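You operate a simulated robot arm through the tools that you are given. There is no shell and no other tool. Be economical: measure what you need, move in short steps, check, and stop when the job is done.

You are at the controls of a simulated robot arm. One attempt, no reset.

JOB
Take the milk carton that expires first from the top of the steel table and put it on top of the silver oil pot.
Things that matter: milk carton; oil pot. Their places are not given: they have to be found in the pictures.

The check looks at the end state, three seconds after you hand in, the way a careful person would. Anything else that was tipped, shoved, dropped, spilled or broken makes it a failure.

ROBOT AND FRAMES
A 7-joint arm with a two-finger parallel gripper, fixed in place. Base frame: the origin is at the foot of the arm, x ahead of it, y to its left, z up; the work surface is at about z = 0. Units: mm, rad, N and s.
With the tool pointing down near the work surface it reaches from about 240 to 620 mm from the base axis. Its first joint turns from -1.152 to 1.152 rad. Payload 2.6 kg.
Tool frame: the origin (TCP) lies between the finger pads and is the grasp point; the fingertips stand 30 mm ahead of it; z points along the fingers, y is the line along which they close. Largest opening 94 mm; finger width 28, thickness 10; the body of the gripper, 50 by 96 mm, starts 55 mm behind the TCP.
Orientation is told as [roll, pitch, yaw] about the base's x, y, z axes, in that order, counted from this pose: with the fingers straight down and closing along the base's y, the tool's x points along the base's -x, its y along +y and its z along -z.

CONTROLS
- The arm moves only by the tool move_arm. Its argument "series" is one flat list of numbers, 7 for each row, row after row: the turn, a rotation vector about the base's x, y, z in degrees, then the shift along the base's x, y, z in mm, then the gripper command, from -1 (shut) to 1 (fully open), values between in proportion. In form: [wx, wy, wz, dx, dy, dz, gripper, wx, wy, wz, dx, dy, dz, gripper, ...]. A call has 1 to 8 rows; each row shifts and turns the commanded pose from where the row before left it. Rows are played at 5 a second. More than 50 mm and 0.15 rad between two rows, or a gripper value outside its range, and nothing of the call is played. Where a pose cannot be reached the arm comes as near as it can. A force on the tool above 40 N (or 10 N above the force at the start of the call, whichever is more), or a blocked arm, ends the call early, and 0.2 s more pass. Each finger travels about 72 mm/s and halts on what it meets, pressing with about 22 N; the grip force reading is that of the motor and also rises with nothing between the fingers. The clock runs only during rows and for 0.2 s after the last one: add rows that do not move to give the fingers time. It gives the time, the measured TCP pose, the force on the tool (base axes), the opening and the grip force at its end, in the units of the frame above (readings bear some noise).
- Cameras (640 x 400 px; columns grow to the right, rows downward): "scene" is fixed at [20.8, 423, 567.1]; the picture's right is [-0.89, -0.45, 0.00], its down [-0.25, 0.49, -0.83] and it looks along [0.38, -0.74, -0.55] (base axes); focal length 310 px, centre (320, 200). "wrist" rides on the gripper at [-37, 0, -58] in the tool frame; the picture's right is [0.00, -1.00, 0.00], its down [0.97, 0.00, -0.24] and it looks along [0.24, 0.00, 0.97] (tool axes); focal length 218 px, centre (320, 200).
- get_image(camera): a new picture of that camera. The clock stands still meanwhile.
- probe_pixels(camera, pixels): for up to 12 pixels [column, row] of the newest picture of that camera ("zoom" is the newest enlarged one), the place [x, y, z] in the base frame of the surface seen there, good to about 3 mm. The clock stands still meanwhile.
- inspect(camera, box): a new picture of the part [left, top, right, bottom] of that camera's present view, enlarged. The clock stands still meanwhile.
- finish_job(): hands the job in; it is judged then, once.

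Work in short steps. Measure before you move; look again where a grasp or a placing could have gone wrong, and mend it. You have 60 turns and 26 pictures in all, those below and enlarged ones among them. Open the gripper and draw the arm clear of the work before you hand the job in, unless the task says otherwise; then end with one line.

The tools are called after ">>>" as a command line: name --argument value ..., lists and objects as JSON in quotes. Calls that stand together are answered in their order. move_arm: Moves the arm, as the interface text tells. Its arguments: {"type":"object","properties":{"series":{"type":"array","items":{"type":"number"}}},"required":["series"]} The other tools are called the same way: get_image (camera) takes a picture; probe_pixels (camera, pixels) gives the place of the surface under pixels of a picture; inspect (camera, box) takes an enlarged picture of a part of a camera's view; finish_job () hands the job in.

At the start:

```text
t: 0.0
tcp_pos: [389.6, 85.4, 331.6]
tcp_rot: [0.0, 0.001, -0.001]
ft_force: [0.3, 0.2, 0.1]
gripper_width: 94.0
grasp_force: 0.1
```

scene: 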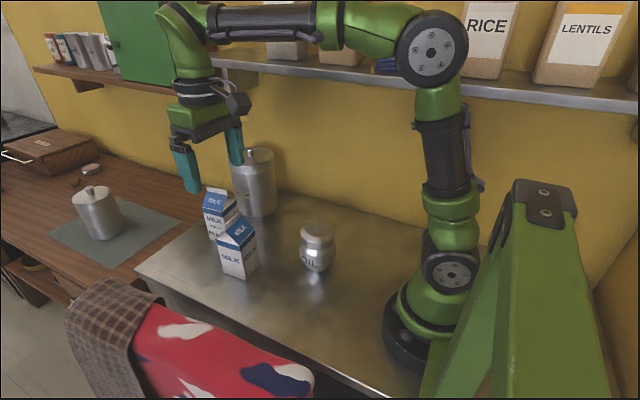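
wrist: 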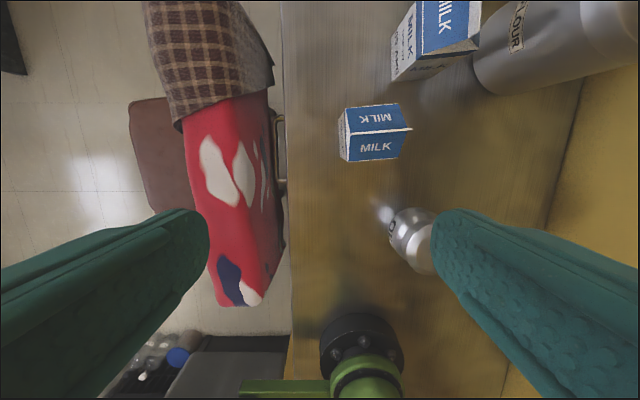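

The scene shows two milk cartons near (220,212) and (237,248), and an OIL pot near (317,248). I zoom in to read the dates.

>>> inspect --camera "scene" --box '[180, 170, 350, 290]'

>>> inspect --camera "wrist" --box '[320, 0, 500, 170]'

```text
3.33 times, centred on (265, 230) of scene
```

zoom: 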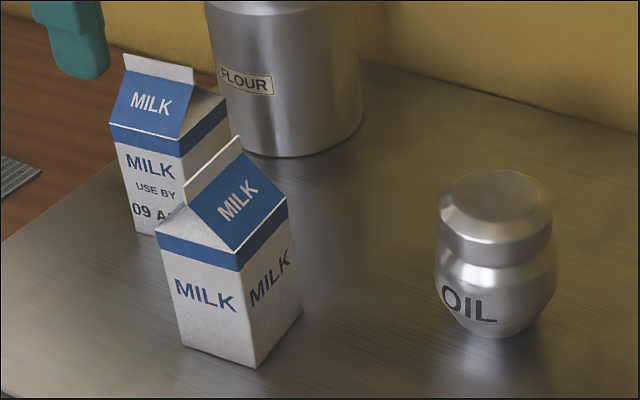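

```text
2.35 times, centred on (410, 85) of wrist
```

zoom: 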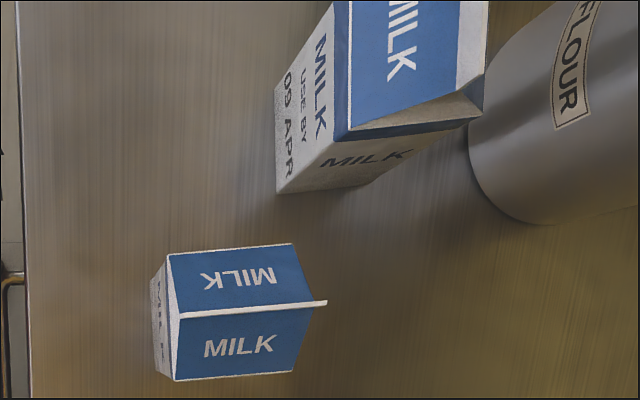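

The far carton reads 09 APR. The near one's date is on a hidden side, so I measure the positions of everything first.

>>> inspect --camera "scene" --box '[180, 170, 350, 290]'

>>> probe_pixels --camera "zoom" --pixels '[[237, 140], [187, 203], [240, 268], [158, 235], [286, 200], [256, 364], [182, 346], [300, 310], [495, 190], [468, 240], [470, 330], [545, 215]]'

>>> probe_pixels --camera "wrist" --pixels '[[341, 133], [405, 130], [346, 160], [398, 158], [396, 105], [394, 78], [420, 10], [475, 40], [480, 85], [415, 245], [400, 215], [289, 100]]'

```text
3.33 times, centred on (265, 230) of scene
```

zoom: 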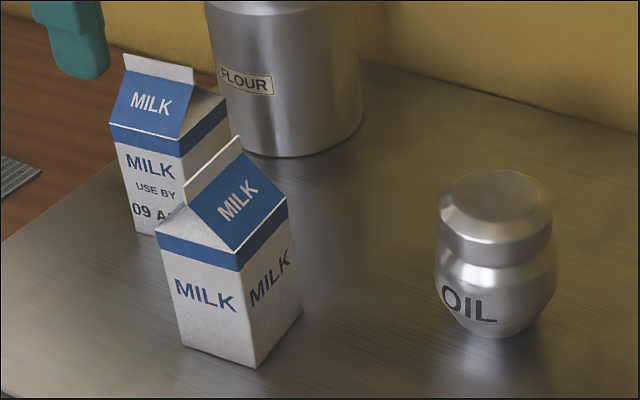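

```text
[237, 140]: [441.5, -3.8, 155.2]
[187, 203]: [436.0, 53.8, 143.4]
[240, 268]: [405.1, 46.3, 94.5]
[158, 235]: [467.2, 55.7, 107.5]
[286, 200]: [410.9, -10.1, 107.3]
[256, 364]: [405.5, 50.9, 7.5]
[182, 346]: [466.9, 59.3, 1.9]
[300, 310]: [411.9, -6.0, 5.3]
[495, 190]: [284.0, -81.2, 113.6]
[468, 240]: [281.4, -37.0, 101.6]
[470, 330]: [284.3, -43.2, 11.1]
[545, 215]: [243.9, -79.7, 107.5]
```

```text
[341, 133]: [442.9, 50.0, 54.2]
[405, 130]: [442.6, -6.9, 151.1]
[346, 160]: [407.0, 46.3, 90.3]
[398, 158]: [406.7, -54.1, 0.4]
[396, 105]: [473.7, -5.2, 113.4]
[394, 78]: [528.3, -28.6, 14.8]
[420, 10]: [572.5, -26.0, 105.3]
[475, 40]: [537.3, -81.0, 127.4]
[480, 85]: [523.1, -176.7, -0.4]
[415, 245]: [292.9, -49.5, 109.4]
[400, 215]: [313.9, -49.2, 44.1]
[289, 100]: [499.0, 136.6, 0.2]
```

Near carton: centre about (438, 24), ridge along y at z 150. Pot lid: about (272, -75), z 114. I move the wrist camera beyond the near carton, tilted back, to see its +x and -y sides.

>>> move_arm --series '[0, 7, 0, 38, -28, 0, 1, 0, 7, 0, 38, -28, 0, 1, 0, 7, 0, 38, -28, 0, 1, 0, 7, 0, 38, -28, 0, 1, 0, 0, 0, 0, 0, 0, 1]'

>>> get_image --camera "wrist"

```text
t: 1.2
tcp_pos: [447.2, -10.5, 298.9]
tcp_rot: [0.0, 0.428, -0.001]
ft_force: [0.0, 0.5, -0.5]
gripper_width: 94.0
grasp_force: 0.1
out of reach, approached as far as the arm can: row 3, 4
```

```text
20 pictures are left
```

wrist: 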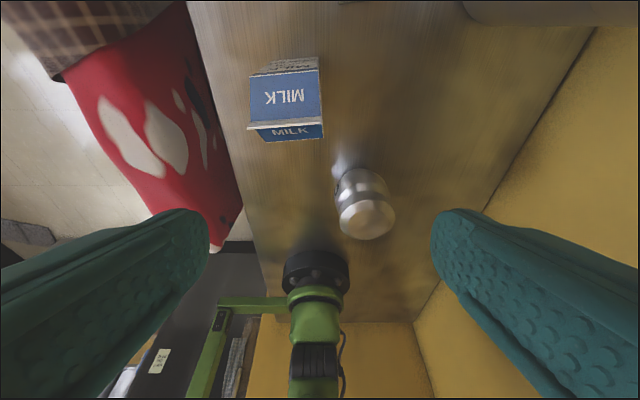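

The +x face is just coming into view, and reach is the limit. I take most of the tilt out and go further in x.

>>> move_arm --series '[0, -7, 0, 40, 0, 0, 1, 0, -7, 0, 40, 0, 0, 1, 0, -4, 0, 30, 0, 0, 1, 0, 0, 0, 0, 0, 0, 1]'

>>> inspect --camera "wrist" --box '[200, 0, 440, 200]'

```text
t: 2.2
tcp_pos: [530.3, -9.7, 293.9]
tcp_rot: [-0.001, 0.134, -0.001]
ft_force: [0.2, 0.3, 0.3]
gripper_width: 93.9
grasp_force: 0.1
out of reach, approached as far as the arm can: row 2, 3
```

```text
2.00 times, centred on (320, 100) of wrist
```

zoom: 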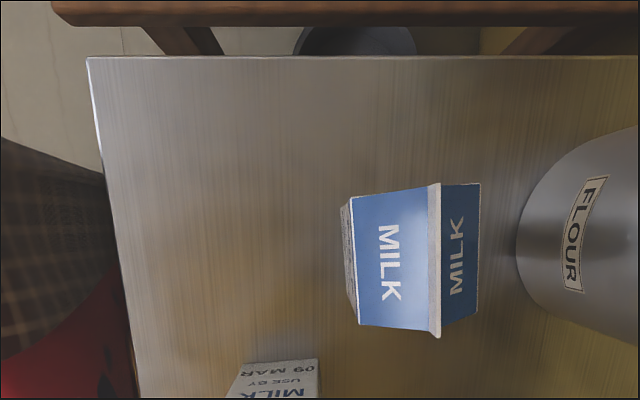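

The near carton appears to read "09 MAR". I take one closer view to confirm there is no year or other text.

>>> inspect --camera "wrist" --box '[270, 160, 380, 240]'

>>> probe_pixels --camera "zoom" --pixels '[[120, 150], [300, 120], [220, 250], [420, 250]]'

```text
5.00 times, centred on (325, 200) of wrist
```

zoom: 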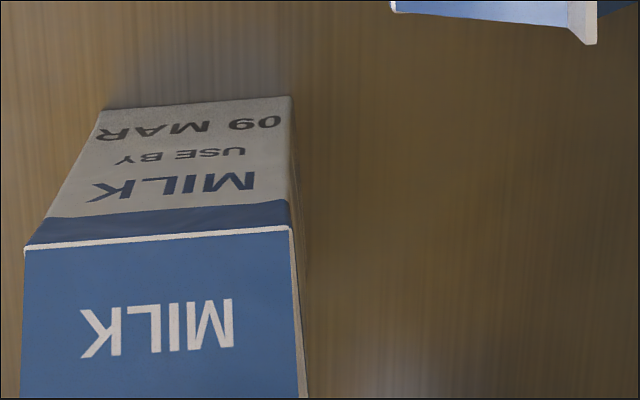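

```text
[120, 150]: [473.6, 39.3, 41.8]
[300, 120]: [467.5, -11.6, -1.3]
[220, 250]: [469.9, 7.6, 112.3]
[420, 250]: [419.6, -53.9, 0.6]
```

09 MAR is before 09 APR, so the near carton is the one. Its base corners give centre (439, 24.5) and yaw of about +6.5°. I move above it with the tool vertical.

>>> move_arm --series '[0, -4, 0, -45, 17, 0, 1, 0, -4, 0, -46, 17, 0, 1, 0, 0, 6.5, 0, 0, 0, 1, 0, 0, 0, 0, 0, 0, 1]'

```text
t: 3.2
tcp_pos: [439.5, 23.6, 294.7]
tcp_rot: [0.001, -0.028, 0.114]
ft_force: [-0.1, 0.0, -0.6]
gripper_width: 94.1
grasp_force: 0.1
```

The pose is nearly right. I correct the pitch by +1.6° and look at the carton from above.

>>> move_arm --series '[0, 1.6, 0, 0, 0, -40, 1, 0, 0, 0, 0, 0, 0, 1]'

>>> get_image --camera "wrist"

```text
t: 3.8
tcp_pos: [440.0, 23.3, 255.0]
tcp_rot: [0.003, 0.001, 0.113]
ft_force: [-0.1, 0.0, -0.1]
gripper_width: 94.2
grasp_force: 0.1
```

```text
17 pictures are left
```

wrist: 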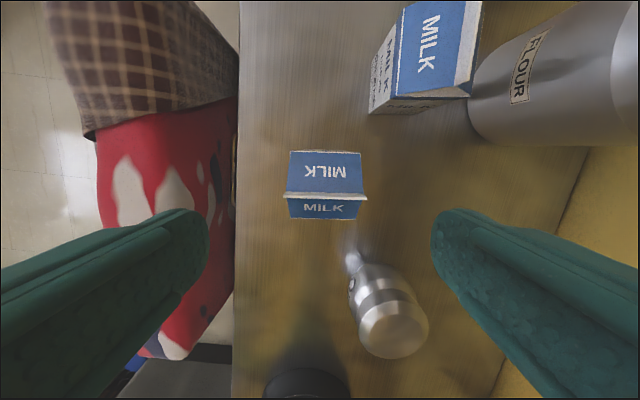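

The carton sits between the fingers, with the ridge at (284,193) to (367,199). I probe the ridge and roof corners for yaw, and the pot lid.

>>> probe_pixels --camera "wrist" --pixels '[[287, 193], [364, 199], [292, 153], [359, 155], [290, 215], [356, 218], [393, 332], [362, 330], [425, 325], [393, 306], [393, 356], [385, 318]]'

```text
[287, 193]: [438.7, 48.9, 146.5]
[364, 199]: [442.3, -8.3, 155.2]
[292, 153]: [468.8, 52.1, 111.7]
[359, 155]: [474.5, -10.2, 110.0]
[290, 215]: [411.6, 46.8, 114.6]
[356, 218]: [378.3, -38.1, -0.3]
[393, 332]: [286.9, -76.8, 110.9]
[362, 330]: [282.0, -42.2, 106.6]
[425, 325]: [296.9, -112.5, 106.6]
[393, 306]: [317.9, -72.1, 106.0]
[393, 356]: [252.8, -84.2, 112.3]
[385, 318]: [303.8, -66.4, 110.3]
```

Yaw and centre agree, at about (440, 22). I descend so the TCP is at z 109, with the gripper body clear of the 155 ridge.

>>> move_arm --series '[0, 0, -1, 0, -1, -49, 1, 0, 0, 0, 0, 0, -49, 1, 0, 0, 0, 0, 0, -30, 1, 0, 0, 0, 0, 0, -18, 1, 0, 0, 0, 0, 0, 0, 1]'

```text
t: 5.0
tcp_pos: [440.3, 24.2, 108.3]
tcp_rot: [0.002, 0.001, 0.097]
ft_force: [0.7, 0.0, 0.3]
gripper_width: 94.1
grasp_force: 0.0
```

No contact on the way down. I close the fingers.

>>> move_arm --series '[0, 0, 0, 0, -1, 0, 0.4, 0, 0, 0, 0, 0, 0, 0, 0, 0, 0, 0, 0, 0, -1, 0, 0, 0, 0, 0, 0, -1, 0, 0, 0, 0, 0, 0, -1]'

>>> get_image --camera "scene"

```text
t: 6.2
tcp_pos: [440.1, 21.9, 107.1]
tcp_rot: [0.002, -0.001, 0.097]
ft_force: [0.8, -2.2, 0.4]
gripper_width: 69.2
grasp_force: 22.0
```

```text
16 pictures are left
```

scene: 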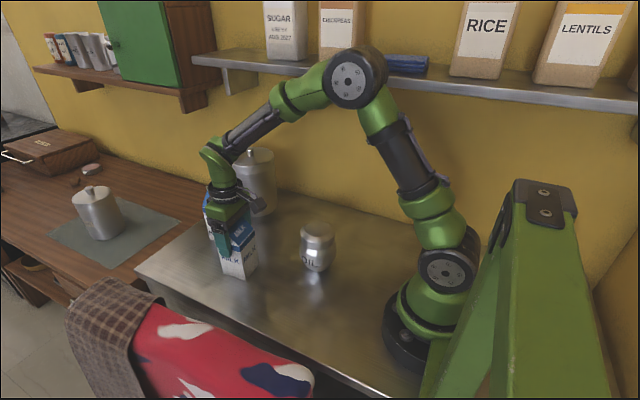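

It is gripped at 69 mm and 22 N. I lift gently and check.

>>> move_arm --series '[0, 0, 0, 0, 0, 10, -1, 0, 0, 0, 0, 0, 25, -1, 0, 0, 0, 0, 0, 45, -1, 0, 0, 0, 0, 0, 45, -1, 0, 0, 0, 0, 0, 35, -1, 0, 0, 0, 0, 0, 0, -1]'

>>> get_image --camera "scene"

>>> probe_pixels --camera "scene" --pixels '[[318, 228], [302, 232], [334, 232], [318, 222], [318, 238], [312, 226], [324, 226], [310, 238], [326, 238], [328, 228], [308, 228], [318, 233]]'

```text
t: 7.6
tcp_pos: [440.3, 23.2, 269.3]
tcp_rot: [0.004, 0.002, 0.097]
ft_force: [-0.6, -0.2, -6.0]
gripper_width: 69.7
grasp_force: 22.1
```

```text
15 pictures are left
```

scene: 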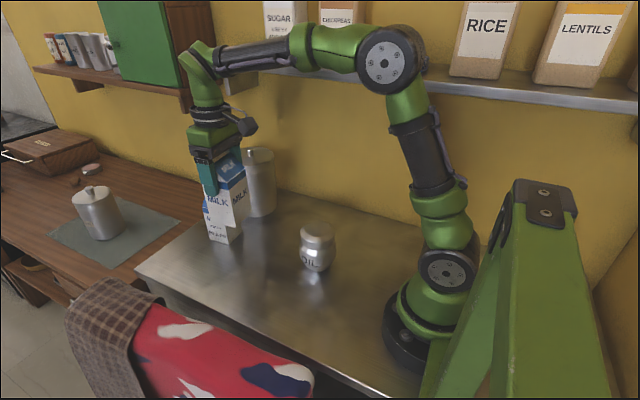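

```text
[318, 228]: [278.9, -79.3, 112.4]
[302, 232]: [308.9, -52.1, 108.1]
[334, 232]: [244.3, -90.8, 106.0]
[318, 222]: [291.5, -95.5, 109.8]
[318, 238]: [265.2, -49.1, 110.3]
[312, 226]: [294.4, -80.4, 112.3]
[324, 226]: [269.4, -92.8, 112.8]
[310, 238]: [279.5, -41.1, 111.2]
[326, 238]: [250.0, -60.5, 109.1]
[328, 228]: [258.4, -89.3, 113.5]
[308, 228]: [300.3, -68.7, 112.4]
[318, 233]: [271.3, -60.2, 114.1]
```

It is lifted 162 mm and upright, with a weight of about 6 N. The lid centre is about (280, -78) with its flat top at z 113. I carry the carton there, with its bottom at about z 160.

>>> move_arm --series '[0, 0, 0, -20, -13, 0, -1, 0, 0, 0, -35, -22, 0, -1, 0, 0, 0, -35, -22, 0, -1, 0, 0, 0, -35, -22, 0, -1, 0, 0, 0, -25, -16, 0, -1, 0, 0, 0, -10, -6, 0, -1, 0, 0, 0, 0, 0, 0, -1]'

>>> inspect --camera "scene" --box '[240, 120, 400, 290]'

```text
t: 9.2
tcp_pos: [279.5, -79.2, 268.1]
tcp_rot: [0.003, 0.001, 0.097]
ft_force: [0.7, 0.1, -4.9]
gripper_width: 69.5
grasp_force: 22.8
```

```text
2.35 times, centred on (320, 205) of scene
```

zoom: 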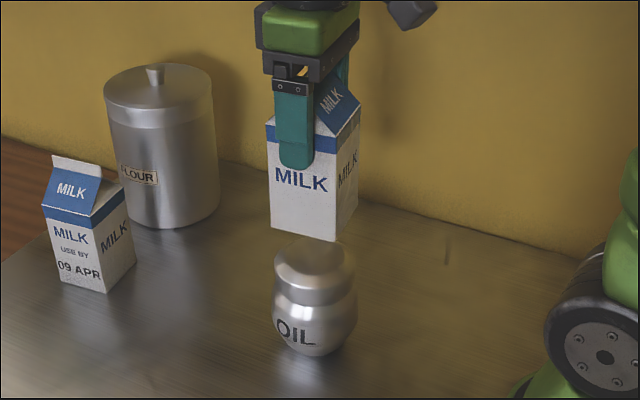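

The carton hangs upright over the pot. I probe its lower corners, at zoom (272,230), (335,240) and (357,212), to check centring.

>>> probe_pixels --camera "zoom" --pixels '[[274, 226], [333, 238], [354, 210], [272, 140], [334, 150], [355, 130], [310, 268], [280, 262], [348, 262], [310, 250]]'

```text
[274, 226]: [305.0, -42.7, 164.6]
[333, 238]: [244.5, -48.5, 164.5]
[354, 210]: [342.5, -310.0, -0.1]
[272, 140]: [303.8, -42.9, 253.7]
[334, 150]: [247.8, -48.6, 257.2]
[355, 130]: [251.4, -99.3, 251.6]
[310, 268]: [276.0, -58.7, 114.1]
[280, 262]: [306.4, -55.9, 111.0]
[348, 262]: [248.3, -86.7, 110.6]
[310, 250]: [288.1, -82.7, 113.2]
```

The carton centre is about (278.5, -77), which is well centred. I lower it 40 mm, then in small steps until it touches.

>>> move_arm --series '[0, 0, 0, 1, 0, -25, -1, 0, 0, 0, 0, 0, -14, -1, 0, 0, 0, 0, 0, -3, -1, 0, 0, 0, 0, 0, 0, -1]'

```text
t: 10.2
tcp_pos: [281.5, -79.2, 227.2]
tcp_rot: [0.003, 0.001, 0.096]
ft_force: [0.1, 0.0, -5.3]
gripper_width: 69.1
grasp_force: 21.9
```

No contact yet at TCP z 227. I go on in 2 mm steps.

>>> move_arm --series '[0, 0, 0, 0, 0, -2, -1, 0, 0, 0, 0, 0, -2, -1, 0, 0, 0, 0, 0, 0, -1]'

```text
t: 11.0
tcp_pos: [281.3, -78.5, 221.0]
tcp_rot: [0.003, 0.001, 0.096]
ft_force: [0.9, -0.9, -4.6]
gripper_width: 69.2
grasp_force: 21.8
```

>>> move_arm --series '[0, 0, 0, 0, 0, -1, -1, 0, 0, 0, 0, 0, 0, -1]'

>>> inspect --camera "scene" --box '[270, 160, 370, 280]'

```text
t: 11.6
tcp_pos: [280.1, -78.7, 222.3]
tcp_rot: [0.003, 0.001, 0.096]
ft_force: [0.1, -0.2, -4.9]
gripper_width: 69.4
grasp_force: 22.2
```

```text
3.33 times, centred on (320, 220) of scene
```

zoom: 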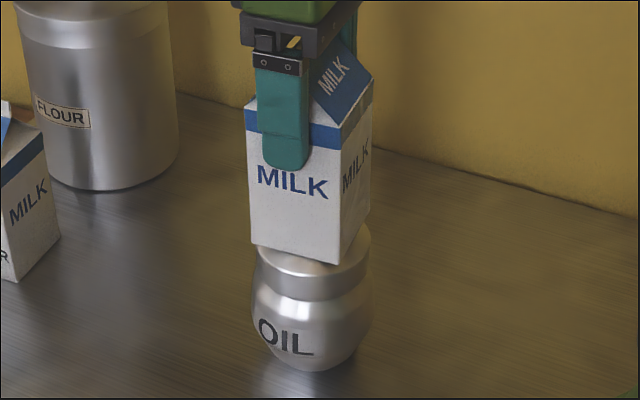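

The force still shows the full weight (-4.9 N), so the carton is just above the lid. I keep lowering in 1 mm steps.

>>> move_arm --series '[0, 0, 0, 0, 0, -1, -1, 0, 0, 0, 0, 0, -1, -1, 0, 0, 0, 0, 0, 0, -1]'

```text
t: 12.4
tcp_pos: [281.3, -79.6, 219.4]
tcp_rot: [0.003, 0.001, 0.097]
ft_force: [0.4, -0.5, -4.9]
gripper_width: 69.5
grasp_force: 22.1
```

>>> move_arm --series '[0, 0, 0, 0, 0, -1, -1, 0, 0, 0, 0, 0, -1, -1, 0, 0, 0, 0, 0, 0, -1]'

```text
t: 13.2
tcp_pos: [281.8, -80.4, 217.2]
tcp_rot: [0.001, -0.001, 0.096]
ft_force: [-2.6, -1.2, 12.7]
gripper_width: 69.3
grasp_force: 22.6
```

Contact: the force went to +12.7 N. I ease up slightly to relieve the press.

>>> move_arm --series '[0, 0, 0, 0, 0, 0.6, -1, 0, 0, 0, 0, 0, 0, -1]'

```text
t: 13.8
tcp_pos: [282.1, -79.3, 217.8]
tcp_rot: [0.0, -0.001, 0.098]
ft_force: [2.9, -2.5, 4.7]
gripper_width: 69.3
grasp_force: 22.4
```

The carton now rests with a light load. I open slowly.

>>> move_arm --series '[0, 0, 0, 0, 0, 0, 0.5, 0, 0, 0, 0, 0, 0, 0.6, 0, 0, 0, 0, 0, 0, 0.8, 0, 0, 0, 0, 0, 0, 1, 0, 0, 0, 0, 0, 0, 1]'

>>> inspect --camera "scene" --box '[270, 140, 370, 280]'

>>> get_image --camera "wrist"

```text
t: 15.0
tcp_pos: [281.5, -78.6, 218.0]
tcp_rot: [0.005, 0.002, 0.095]
ft_force: [1.2, -0.2, 0.7]
gripper_width: 93.6
grasp_force: 0.0
```

```text
2.86 times, centred on (320, 210) of scene
```

zoom: 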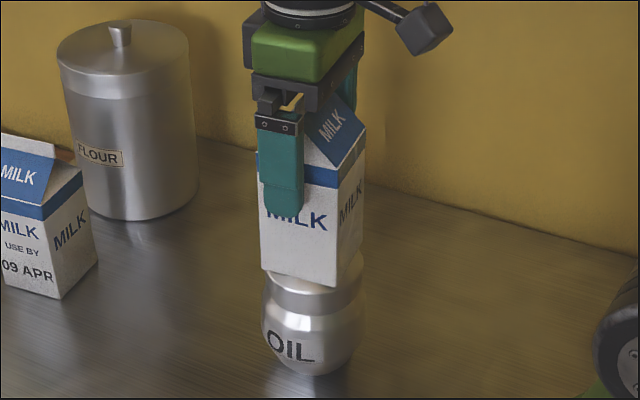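

```text
11 pictures are left
```

wrist: 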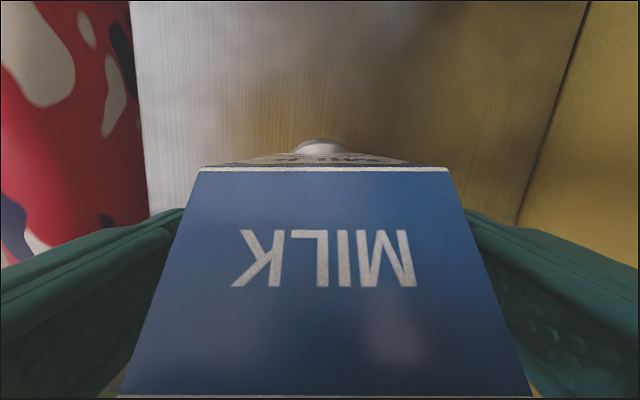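

The carton stands upright and clear of both fingers. I go straight up slowly and then away.

>>> move_arm --series '[0, 0, 0, 0, 0, 15, 1, 0, 0, 0, 0, 0, 25, 1, 0, 0, 0, 0, 0, 30, 1, 0, 0, 0, 0, 0, 35, 1, 0, 0, 0, 0, 0, 25, 1, 0, 0, 0, 40, 25, 0, 1, 0, 0, 0, 40, 25, 0, 1, 0, 0, 0, 0, 0, 0, 1]'

>>> get_image --camera "scene"

```text
t: 16.8
tcp_pos: [360.6, -28.4, 347.3]
tcp_rot: [0.003, 0.002, 0.096]
ft_force: [0.1, 1.0, 0.7]
gripper_width: 93.7
grasp_force: 0.0
```

```text
10 pictures are left
```

scene: 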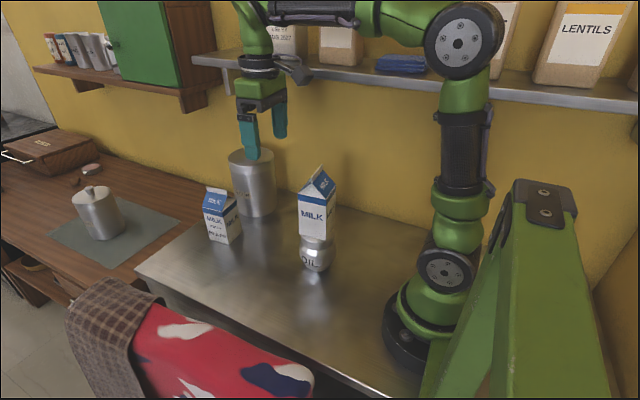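

The carton stands upright on the oil pot at (317,210), the other objects are undisturbed, and the arm is clear, so I hand in.

>>> finish_job

```text
The job is handed in.
```

The 09 MAR milk carton, which expires before the 09 APR one, is standing upright on top of the oil pot, and the job is handed in.
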